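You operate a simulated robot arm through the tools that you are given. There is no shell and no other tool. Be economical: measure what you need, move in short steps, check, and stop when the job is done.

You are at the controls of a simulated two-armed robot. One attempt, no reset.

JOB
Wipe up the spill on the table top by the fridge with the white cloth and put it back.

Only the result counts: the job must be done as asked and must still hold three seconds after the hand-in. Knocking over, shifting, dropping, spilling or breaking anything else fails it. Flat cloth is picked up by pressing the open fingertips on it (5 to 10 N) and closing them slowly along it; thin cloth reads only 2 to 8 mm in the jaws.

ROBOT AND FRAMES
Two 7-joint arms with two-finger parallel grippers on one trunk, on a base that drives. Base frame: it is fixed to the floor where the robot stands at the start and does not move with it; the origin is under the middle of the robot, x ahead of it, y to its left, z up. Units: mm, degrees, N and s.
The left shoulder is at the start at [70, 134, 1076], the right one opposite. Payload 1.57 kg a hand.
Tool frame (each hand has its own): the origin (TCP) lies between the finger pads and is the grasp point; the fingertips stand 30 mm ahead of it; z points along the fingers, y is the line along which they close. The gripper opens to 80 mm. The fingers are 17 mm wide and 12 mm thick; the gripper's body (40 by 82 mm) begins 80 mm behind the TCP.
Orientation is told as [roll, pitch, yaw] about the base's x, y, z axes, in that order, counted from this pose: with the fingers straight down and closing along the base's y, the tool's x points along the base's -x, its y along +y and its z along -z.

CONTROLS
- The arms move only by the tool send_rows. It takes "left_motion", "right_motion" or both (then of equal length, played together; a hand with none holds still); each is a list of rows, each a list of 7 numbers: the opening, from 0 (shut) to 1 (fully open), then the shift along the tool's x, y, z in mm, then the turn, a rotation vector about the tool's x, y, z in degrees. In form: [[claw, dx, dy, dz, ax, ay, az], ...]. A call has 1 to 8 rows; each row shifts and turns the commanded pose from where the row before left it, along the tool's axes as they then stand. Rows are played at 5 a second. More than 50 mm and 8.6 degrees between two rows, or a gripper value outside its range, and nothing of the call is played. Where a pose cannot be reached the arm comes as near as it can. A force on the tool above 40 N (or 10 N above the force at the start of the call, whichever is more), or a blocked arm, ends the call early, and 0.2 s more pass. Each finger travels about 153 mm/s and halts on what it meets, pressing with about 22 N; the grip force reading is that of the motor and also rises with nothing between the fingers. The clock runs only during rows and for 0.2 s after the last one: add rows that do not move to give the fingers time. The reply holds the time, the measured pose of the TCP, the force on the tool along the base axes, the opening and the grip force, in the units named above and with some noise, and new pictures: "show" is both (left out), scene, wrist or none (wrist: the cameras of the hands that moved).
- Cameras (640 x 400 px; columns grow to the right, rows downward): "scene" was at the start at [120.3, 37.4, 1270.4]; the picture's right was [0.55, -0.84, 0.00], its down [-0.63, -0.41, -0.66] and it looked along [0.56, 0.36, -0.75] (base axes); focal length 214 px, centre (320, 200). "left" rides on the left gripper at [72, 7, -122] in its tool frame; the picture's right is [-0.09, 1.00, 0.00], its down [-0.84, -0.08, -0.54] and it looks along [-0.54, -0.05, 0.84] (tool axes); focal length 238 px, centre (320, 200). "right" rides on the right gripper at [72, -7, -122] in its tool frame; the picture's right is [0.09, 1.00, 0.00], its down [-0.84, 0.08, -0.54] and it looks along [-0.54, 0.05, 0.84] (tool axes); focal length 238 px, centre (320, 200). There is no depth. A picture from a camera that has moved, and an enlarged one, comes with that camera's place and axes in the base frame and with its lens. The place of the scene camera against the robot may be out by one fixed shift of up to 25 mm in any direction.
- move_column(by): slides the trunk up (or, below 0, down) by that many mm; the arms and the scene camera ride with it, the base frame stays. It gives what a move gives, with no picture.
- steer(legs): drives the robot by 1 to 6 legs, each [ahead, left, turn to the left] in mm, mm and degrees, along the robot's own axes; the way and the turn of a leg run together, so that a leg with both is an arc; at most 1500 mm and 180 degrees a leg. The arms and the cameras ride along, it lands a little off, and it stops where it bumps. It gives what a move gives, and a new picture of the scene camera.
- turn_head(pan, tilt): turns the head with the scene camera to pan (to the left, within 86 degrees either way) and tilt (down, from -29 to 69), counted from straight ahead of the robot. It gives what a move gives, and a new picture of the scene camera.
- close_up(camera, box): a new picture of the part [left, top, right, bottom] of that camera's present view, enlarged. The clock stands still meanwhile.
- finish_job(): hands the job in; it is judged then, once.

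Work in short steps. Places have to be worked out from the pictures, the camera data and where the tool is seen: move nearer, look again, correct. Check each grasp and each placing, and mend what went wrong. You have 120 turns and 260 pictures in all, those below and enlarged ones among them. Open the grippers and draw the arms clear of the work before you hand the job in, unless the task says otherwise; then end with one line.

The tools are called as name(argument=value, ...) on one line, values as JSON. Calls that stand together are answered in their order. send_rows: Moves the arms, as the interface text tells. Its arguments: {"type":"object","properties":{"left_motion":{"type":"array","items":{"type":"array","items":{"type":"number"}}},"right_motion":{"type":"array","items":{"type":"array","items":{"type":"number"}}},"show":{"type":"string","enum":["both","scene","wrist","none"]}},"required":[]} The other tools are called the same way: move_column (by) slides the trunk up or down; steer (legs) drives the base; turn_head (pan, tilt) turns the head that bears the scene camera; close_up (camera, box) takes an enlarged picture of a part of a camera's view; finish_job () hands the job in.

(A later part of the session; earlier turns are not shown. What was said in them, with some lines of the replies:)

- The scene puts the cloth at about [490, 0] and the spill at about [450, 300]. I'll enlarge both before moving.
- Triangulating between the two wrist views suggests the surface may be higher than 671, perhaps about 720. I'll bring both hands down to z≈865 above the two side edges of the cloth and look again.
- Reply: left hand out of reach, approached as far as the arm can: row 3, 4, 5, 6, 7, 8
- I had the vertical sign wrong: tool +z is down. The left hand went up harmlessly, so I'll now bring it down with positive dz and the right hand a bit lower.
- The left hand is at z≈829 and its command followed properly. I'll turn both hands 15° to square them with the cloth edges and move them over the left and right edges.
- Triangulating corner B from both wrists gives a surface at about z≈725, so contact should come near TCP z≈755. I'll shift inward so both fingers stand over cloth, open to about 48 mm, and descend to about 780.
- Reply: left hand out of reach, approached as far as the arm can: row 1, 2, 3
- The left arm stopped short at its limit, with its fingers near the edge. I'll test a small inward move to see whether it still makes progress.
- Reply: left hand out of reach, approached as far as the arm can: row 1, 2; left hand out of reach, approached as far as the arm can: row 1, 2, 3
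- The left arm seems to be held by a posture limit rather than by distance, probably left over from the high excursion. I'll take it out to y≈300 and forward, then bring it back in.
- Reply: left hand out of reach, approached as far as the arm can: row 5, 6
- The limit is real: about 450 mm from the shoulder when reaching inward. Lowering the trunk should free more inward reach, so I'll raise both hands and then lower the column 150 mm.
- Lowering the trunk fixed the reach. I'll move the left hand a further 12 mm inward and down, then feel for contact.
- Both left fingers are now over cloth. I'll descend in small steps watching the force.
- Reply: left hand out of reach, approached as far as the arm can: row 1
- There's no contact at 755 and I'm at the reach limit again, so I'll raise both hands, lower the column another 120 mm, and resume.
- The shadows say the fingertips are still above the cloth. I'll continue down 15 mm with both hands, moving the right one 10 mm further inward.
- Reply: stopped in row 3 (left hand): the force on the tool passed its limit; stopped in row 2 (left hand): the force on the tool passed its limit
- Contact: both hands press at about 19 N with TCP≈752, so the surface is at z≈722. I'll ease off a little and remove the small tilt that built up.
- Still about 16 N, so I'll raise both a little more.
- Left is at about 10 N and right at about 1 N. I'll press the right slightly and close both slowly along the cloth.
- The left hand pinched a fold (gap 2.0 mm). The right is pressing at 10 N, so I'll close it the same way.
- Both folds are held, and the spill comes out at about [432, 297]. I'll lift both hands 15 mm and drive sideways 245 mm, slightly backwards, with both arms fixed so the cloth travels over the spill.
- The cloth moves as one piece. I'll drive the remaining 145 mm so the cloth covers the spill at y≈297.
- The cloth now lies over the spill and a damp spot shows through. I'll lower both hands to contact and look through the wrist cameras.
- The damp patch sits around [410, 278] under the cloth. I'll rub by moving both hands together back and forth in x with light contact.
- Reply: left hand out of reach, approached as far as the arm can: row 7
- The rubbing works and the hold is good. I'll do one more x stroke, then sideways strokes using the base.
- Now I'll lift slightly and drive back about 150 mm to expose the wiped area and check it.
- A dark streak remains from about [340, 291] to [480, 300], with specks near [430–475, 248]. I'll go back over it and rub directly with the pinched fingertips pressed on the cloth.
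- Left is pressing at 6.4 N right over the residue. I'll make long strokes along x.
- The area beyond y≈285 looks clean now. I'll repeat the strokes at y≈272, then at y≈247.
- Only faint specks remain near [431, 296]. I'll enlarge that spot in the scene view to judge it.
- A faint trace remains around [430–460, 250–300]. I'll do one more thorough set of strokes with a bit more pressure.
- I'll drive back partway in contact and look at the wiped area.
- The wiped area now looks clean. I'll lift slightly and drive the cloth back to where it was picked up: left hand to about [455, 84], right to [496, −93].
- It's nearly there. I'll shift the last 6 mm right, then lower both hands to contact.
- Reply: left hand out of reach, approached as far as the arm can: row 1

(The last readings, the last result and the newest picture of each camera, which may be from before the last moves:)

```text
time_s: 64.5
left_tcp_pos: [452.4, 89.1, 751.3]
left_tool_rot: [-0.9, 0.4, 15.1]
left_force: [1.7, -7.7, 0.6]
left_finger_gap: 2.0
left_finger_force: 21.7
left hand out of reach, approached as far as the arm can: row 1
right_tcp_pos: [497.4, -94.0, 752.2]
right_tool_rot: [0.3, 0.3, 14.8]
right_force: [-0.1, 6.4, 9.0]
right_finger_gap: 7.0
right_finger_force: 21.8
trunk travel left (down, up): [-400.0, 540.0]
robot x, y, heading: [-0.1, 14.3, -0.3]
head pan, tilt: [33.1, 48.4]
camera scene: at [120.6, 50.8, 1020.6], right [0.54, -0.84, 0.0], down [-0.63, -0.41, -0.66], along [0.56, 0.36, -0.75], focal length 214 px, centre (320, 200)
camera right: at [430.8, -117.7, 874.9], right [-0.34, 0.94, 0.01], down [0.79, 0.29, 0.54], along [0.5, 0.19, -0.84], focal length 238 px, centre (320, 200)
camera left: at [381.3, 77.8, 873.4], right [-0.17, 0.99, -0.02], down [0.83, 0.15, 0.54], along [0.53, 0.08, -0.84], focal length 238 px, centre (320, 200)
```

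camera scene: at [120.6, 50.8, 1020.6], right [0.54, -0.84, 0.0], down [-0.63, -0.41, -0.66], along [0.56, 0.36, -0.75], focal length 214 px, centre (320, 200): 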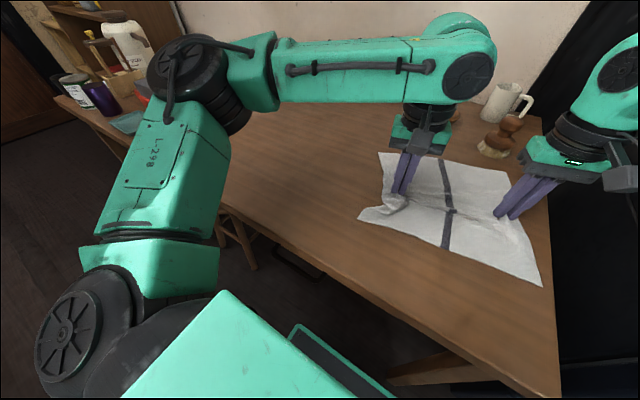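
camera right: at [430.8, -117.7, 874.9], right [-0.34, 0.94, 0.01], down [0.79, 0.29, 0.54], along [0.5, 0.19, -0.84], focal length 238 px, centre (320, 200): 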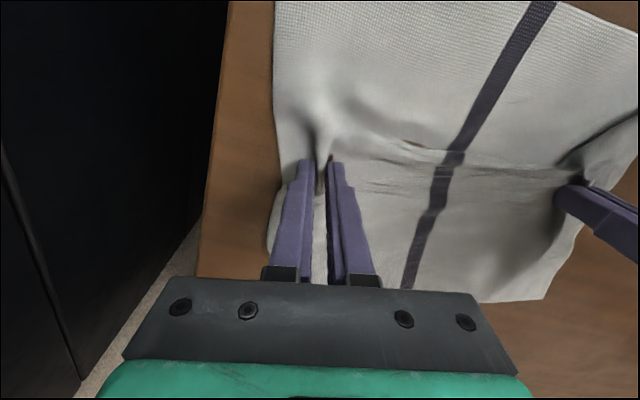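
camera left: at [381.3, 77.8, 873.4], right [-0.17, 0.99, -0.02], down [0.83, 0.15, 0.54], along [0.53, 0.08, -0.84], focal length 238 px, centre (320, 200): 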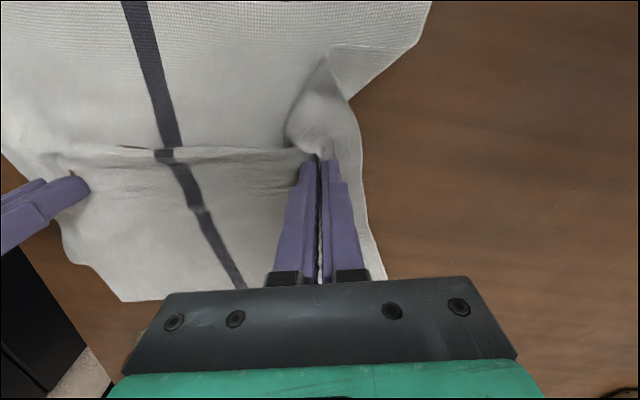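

The cloth is back in place and taut. I'll press lightly and open both hands slowly so the fingertips spread the folds out again.

send_rows(left_motion=[[0.08, 0, 0, 1, 0, 0, 0], [0.16, 0, 0, 0, 0, 0, 0], [0.24, 0, 0, 0, 0, 0, 0], [0.32, 0, 0, 0, 0, 0, 0], [0.4, 0, 0, 0, 0, 0, 0], [0.5, 0, 0, 0, 0, 0, 0], [0.6, 0, 0, 0, 0, 0, 0], [0.6, 0, 0, 0, 0, 0, 0]], right_motion=[[0.08, 0, 0, 0, 0, 0, 0], [0.16, 0, 0, 0, 0, 0, 0], [0.24, 0, 0, 0, 0, 0, 0], [0.32, 0, 0, 0, 0, 0, 0], [0.4, 0, 0, 0, 0, 0, 0], [0.5, 0, 0, 0, 0, 0, 0], [0.6, 0, 0, 0, 0, 0, 0], [0.6, 0, 0, 0, 0, 0, 0]], show="none")

send_rows(left_motion=[[0.6, 0, 0, -10, 0, 0, 0], [0.6, 0, 0, -20, 0, 0, 0], [0.6, 0, 0, -30, 0, 0, 0], [0.6, 0, 10, -30, 0, 0, 0], [0.6, 0, 0, 0, 0, 0, 0]], right_motion=[[0.6, 0, 0, -10, 0, 0, 0], [0.6, 0, 0, -20, 0, 0, 0], [0.6, 0, 0, -30, 0, 0, 0], [0.6, 0, 0, -30, 0, 0, 0], [0.6, 0, 0, 0, 0, 0, 0]], show="both")

```text
time_s: 66.3
left_tcp_pos: [452.1, 90.7, 752.8]
left_tool_rot: [-1.1, 0.4, 15.0]
left_force: [2.0, -2.1, 4.9]
left_finger_gap: 45.7
left_finger_force: 0.1
right_tcp_pos: [496.9, -93.7, 750.8]
right_tool_rot: [0.2, 0.4, 14.8]
right_force: [-0.9, 3.1, 9.5]
right_finger_gap: 44.3
right_finger_force: 0.2
trunk travel left (down, up): [-400.0, 540.0]
robot x, y, heading: [3.5, 13.4, -0.2]
head pan, tilt: [33.1, 48.4]
```

```text
time_s: 67.5
left_tcp_pos: [449.7, 106.8, 819.5]
left_tool_rot: [-1.0, 0.5, 15.4]
left_force: [0.3, 0.5, 0.1]
left_finger_gap: 48.0
left_finger_force: 0.1
left hand out of reach, approached as far as the arm can: row 2, 3, 4
right_tcp_pos: [498.9, -95.1, 842.2]
right_tool_rot: [0.3, 0.8, 14.8]
right_force: [0.0, 0.0, -0.4]
right_finger_gap: 48.0
right_finger_force: 0.1
trunk travel left (down, up): [-400.0, 540.0]
robot x, y, heading: [3.2, 13.8, 0.2]
head pan, tilt: [33.1, 48.4]
camera scene: at [122.2, 50.2, 1020.3], right [0.54, -0.84, 0.0], down [-0.63, -0.41, -0.66], along [0.56, 0.36, -0.75], focal length 214 px, centre (320, 200)
camera right: at [432.7, -119.1, 965.1], right [-0.34, 0.94, 0.01], down [0.8, 0.29, 0.53], along [0.5, 0.19, -0.85], focal length 238 px, centre (320, 200)
camera left: at [379.5, 96.0, 941.1], right [-0.18, 0.98, -0.02], down [0.83, 0.16, 0.54], along [0.53, 0.08, -0.84], focal length 238 px, centre (320, 200)
```

scene: 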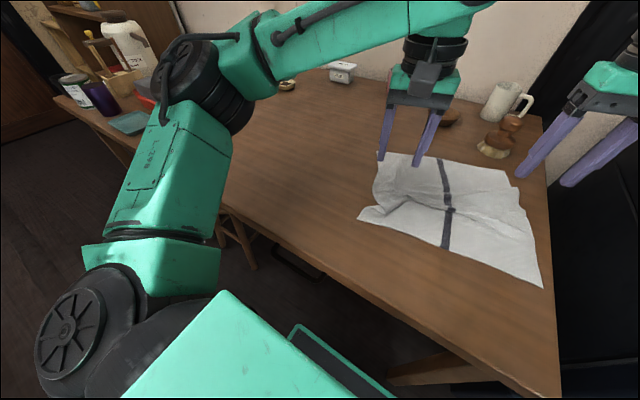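
right: 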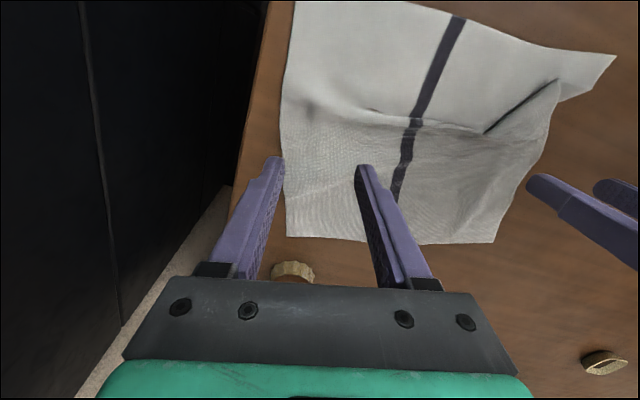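
left: 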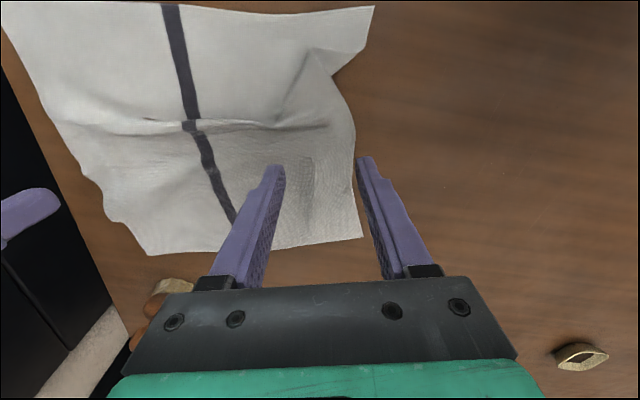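

The cloth is back in place: corners B and C are within about 10 mm. A wrinkle has pulled the near-left corner about 40 mm in, so I'll press closed fingertips near it and smooth it toward the robot.

send_rows(left_motion=[[0.2, 39, 0, 0, 0, 0, 0], [0, 39, 0, 0, 0, 0, 0], [0, 0, 0, 30, 0, 0, 0], [0, 0, 0, 20, 0, 0, 0], [0, 0, 0, 8, 0, 0, 0], [0, 0, 0, 0, 0, 0, 0]], show="both")

```text
time_s: 69.0
left_tcp_pos: [374.9, 86.8, 763.9]
left_tool_rot: [-0.8, 0.4, 15.2]
left_force: [0.2, -0.1, -0.1]
left_finger_gap: 0.0
left_finger_force: 20.9
right_tcp_pos: [499.0, -94.8, 841.7]
right_tool_rot: [0.2, 0.7, 14.8]
right_force: [-0.5, -0.4, -0.2]
right_finger_gap: 48.1
right_finger_force: 0.0
trunk travel left (down, up): [-400.0, 540.0]
robot x, y, heading: [4.8, 16.9, -0.2]
head pan, tilt: [33.1, 48.4]
camera scene: at [121.5, 50.7, 1020.4], right [0.54, -0.84, 0.0], down [-0.63, -0.41, -0.66], along [0.56, 0.36, -0.75], focal length 214 px, centre (320, 200)
camera left: at [304.3, 75.9, 885.5], right [-0.17, 0.99, -0.02], down [0.83, 0.15, 0.54], along [0.53, 0.08, -0.84], focal length 238 px, centre (320, 200)
```

scene: 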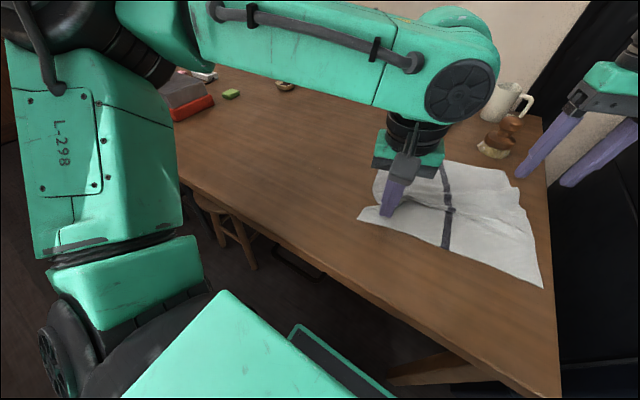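
left: 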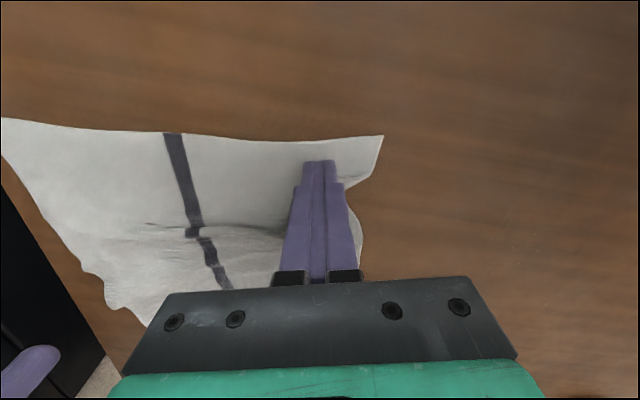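

The fingertips are just inside the near edge. I'll press down to about 6 N and drag 30 mm toward the robot.

send_rows(left_motion=[[0, 0, 0, 6, 0, 0, 0], [0, 0, 0, 5, 0, 0, 0], [0, 0, 0, 3, 0, 0, 0], [0, 10, -2, 0, 0, 0, 0], [0, 10, -2, 0, 0, 0, 0], [0, 10, -2, 0, 0, 0, 0], [0, 0, 0, 0, 0, 0, 0]], show="both")

```text
time_s: 70.5
left_tcp_pos: [347.4, 72.0, 752.1]
left_tool_rot: [-1.0, 0.3, 15.3]
left_force: [6.3, 2.2, 25.2]
left_finger_gap: 0.2
left_finger_force: 21.2
right_tcp_pos: [498.5, -94.1, 842.6]
right_tool_rot: [0.2, 0.5, 14.8]
right_force: [0.2, 0.7, 0.1]
right_finger_gap: 47.9
right_finger_force: 0.2
trunk travel left (down, up): [-400.0, 540.0]
robot x, y, heading: [0.4, 15.7, -0.0]
head pan, tilt: [33.1, 48.4]
camera scene: at [120.3, 50.7, 1020.7], right [0.54, -0.84, 0.0], down [-0.63, -0.41, -0.66], along [0.56, 0.36, -0.75], focal length 214 px, centre (320, 200)
camera left: at [275.7, 61.6, 873.3], right [-0.17, 0.98, -0.02], down [0.83, 0.15, 0.54], along [0.53, 0.08, -0.84], focal length 238 px, centre (320, 200)
```

scene: 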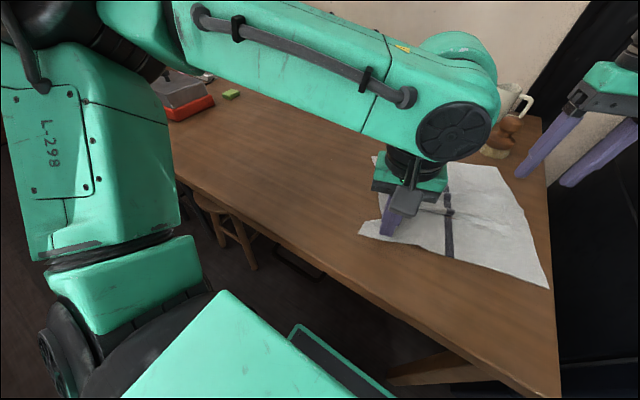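
left: 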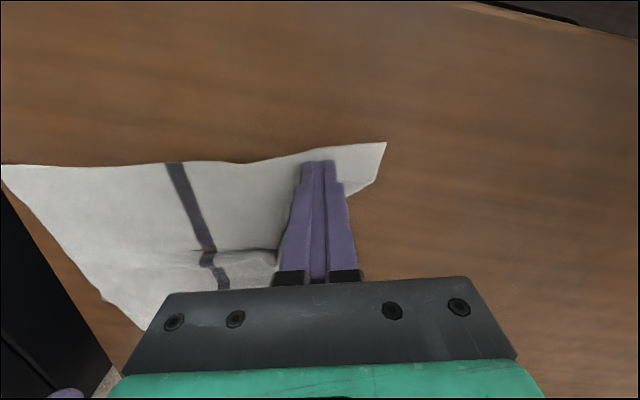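

The corner came out about 25 mm, which is good. I'll lift off and draw both arms clear, then check the whole table.

send_rows(left_motion=[[0, 0, 0, -15, 0, 0, 0], [0, 0, 0, -30, 0, 0, 0], [0, 0, 10, -40, 0, 0, 0], [0.5, 0, 40, -20, 0, 0, 0], [1, 0, 45, 0, 0, 0, 0], [1, 0, 45, 0, 0, 0, 0], [1, 0, 45, 0, 0, 0, 0], [1, 0, 45, 0, 0, 0, 0]], right_motion=[[1, 0, 0, 0, 0, 0, 0], [1, 0, 0, -20, 0, 0, 0], [1, 0, 0, -30, 0, 0, 0], [1, 0, 0, 0, 0, 0, 0], [1, 0, 0, 0, 0, 0, 0], [1, 0, 0, 0, 0, 0, 0], [1, 0, 0, 0, 0, 0, 0], [1, 0, 0, 0, 0, 0, 0]], show="both")

```text
time_s: 72.3
left_tcp_pos: [285.9, 300.6, 854.1]
left_tool_rot: [-0.9, 0.6, 15.2]
left_force: [0.8, -0.5, 0.1]
left_finger_gap: 80.0
left_finger_force: 0.1
right_tcp_pos: [496.7, -92.8, 886.9]
right_tool_rot: [0.1, 0.5, 14.8]
right_force: [-0.6, 0.1, -0.3]
right_finger_gap: 79.8
right_finger_force: 0.0
trunk travel left (down, up): [-400.0, 540.0]
robot x, y, heading: [1.7, 12.3, 0.0]
head pan, tilt: [33.1, 48.4]
camera scene: at [121.3, 51.9, 1020.3], right [0.54, -0.84, 0.0], down [-0.63, -0.41, -0.66], along [0.56, 0.36, -0.75], focal length 214 px, centre (320, 200)
camera right: at [429.3, -116.5, 1011.7], right [-0.34, 0.94, 0.0], down [0.79, 0.29, 0.53], along [0.5, 0.19, -0.85], focal length 238 px, centre (320, 200)
camera left: at [215.7, 288.6, 975.5], right [-0.17, 0.99, -0.02], down [0.83, 0.15, 0.54], along [0.53, 0.08, -0.84], focal length 238 px, centre (320, 200)
```

scene: 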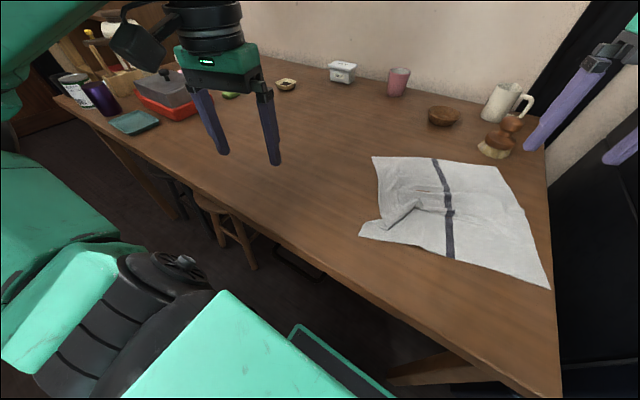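
right: 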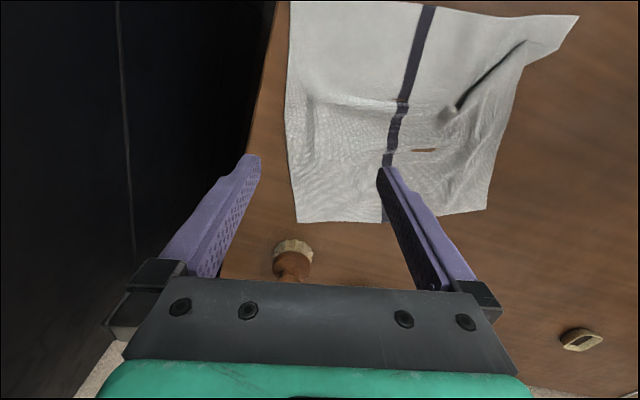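
left: 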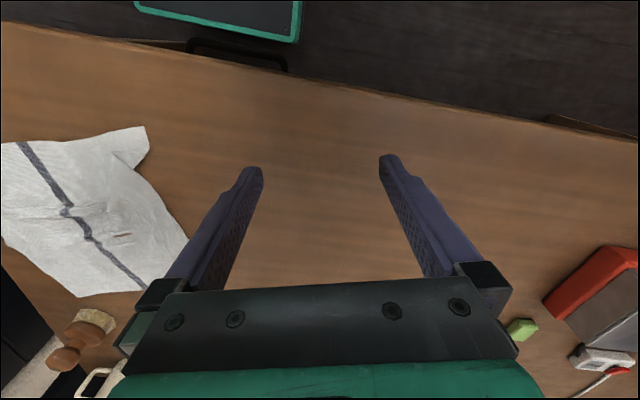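

The cloth lies back in its place and nothing else moved. I'll take one close look at the wiped area.

close_up(camera="scene", box=[260, 120, 388, 200])

close_up(camera="right", box=[480, 0, 640, 100])

close_up(camera="left", box=[240, 100, 432, 220])

```text
5.00 times, centred on (324, 160) of scene
camera zoom: at [121.3, 51.9, 1020.3], right [0.54, -0.84, 0.0], down [-0.63, -0.41, -0.66], along [0.56, 0.36, -0.75], focal length 1072 px, centre (300, 400)
```

zoom: 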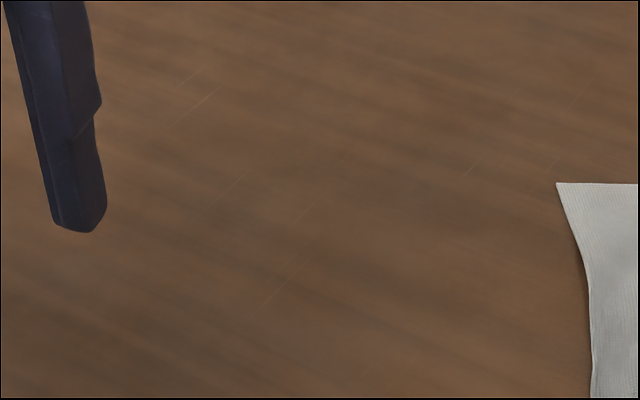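

```text
4.00 times, centred on (560, 50) of right
camera zoom: at [429.3, -116.5, 1011.7], right [-0.34, 0.94, 0.0], down [0.79, 0.29, 0.53], along [0.5, 0.19, -0.85], focal length 953 px, centre (-640, 800)
```

zoom: 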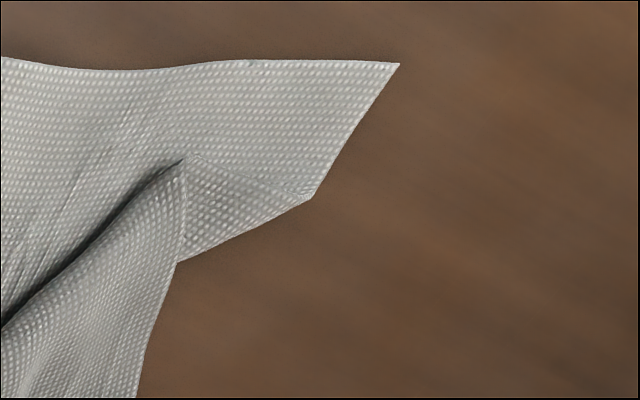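

```text
3.33 times, centred on (336, 160) of left
camera zoom: at [215.7, 288.6, 975.5], right [-0.17, 0.99, -0.02], down [0.83, 0.15, 0.54], along [0.53, 0.08, -0.84], focal length 794 px, centre (267, 333)
```

zoom: 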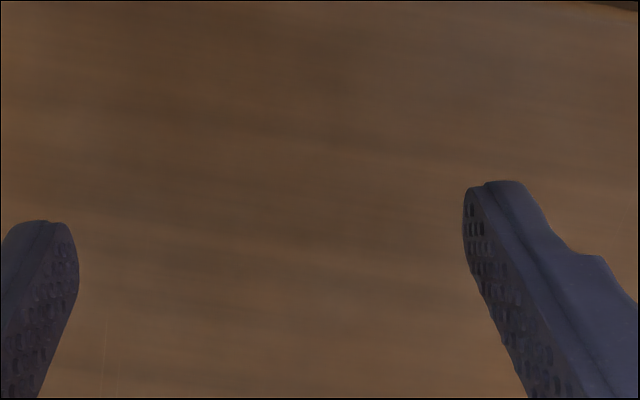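

The table is clean, the cloth is back and spread out, and the hands are open and clear, so I'm handing the job in.

finish_job()

```text
The job is handed in.
```

I wiped up the spill with the white cloth and put the cloth back where it was. It lies mostly flat, with a slight wrinkle and one near corner folded, and nothing else on the table appears to have moved.
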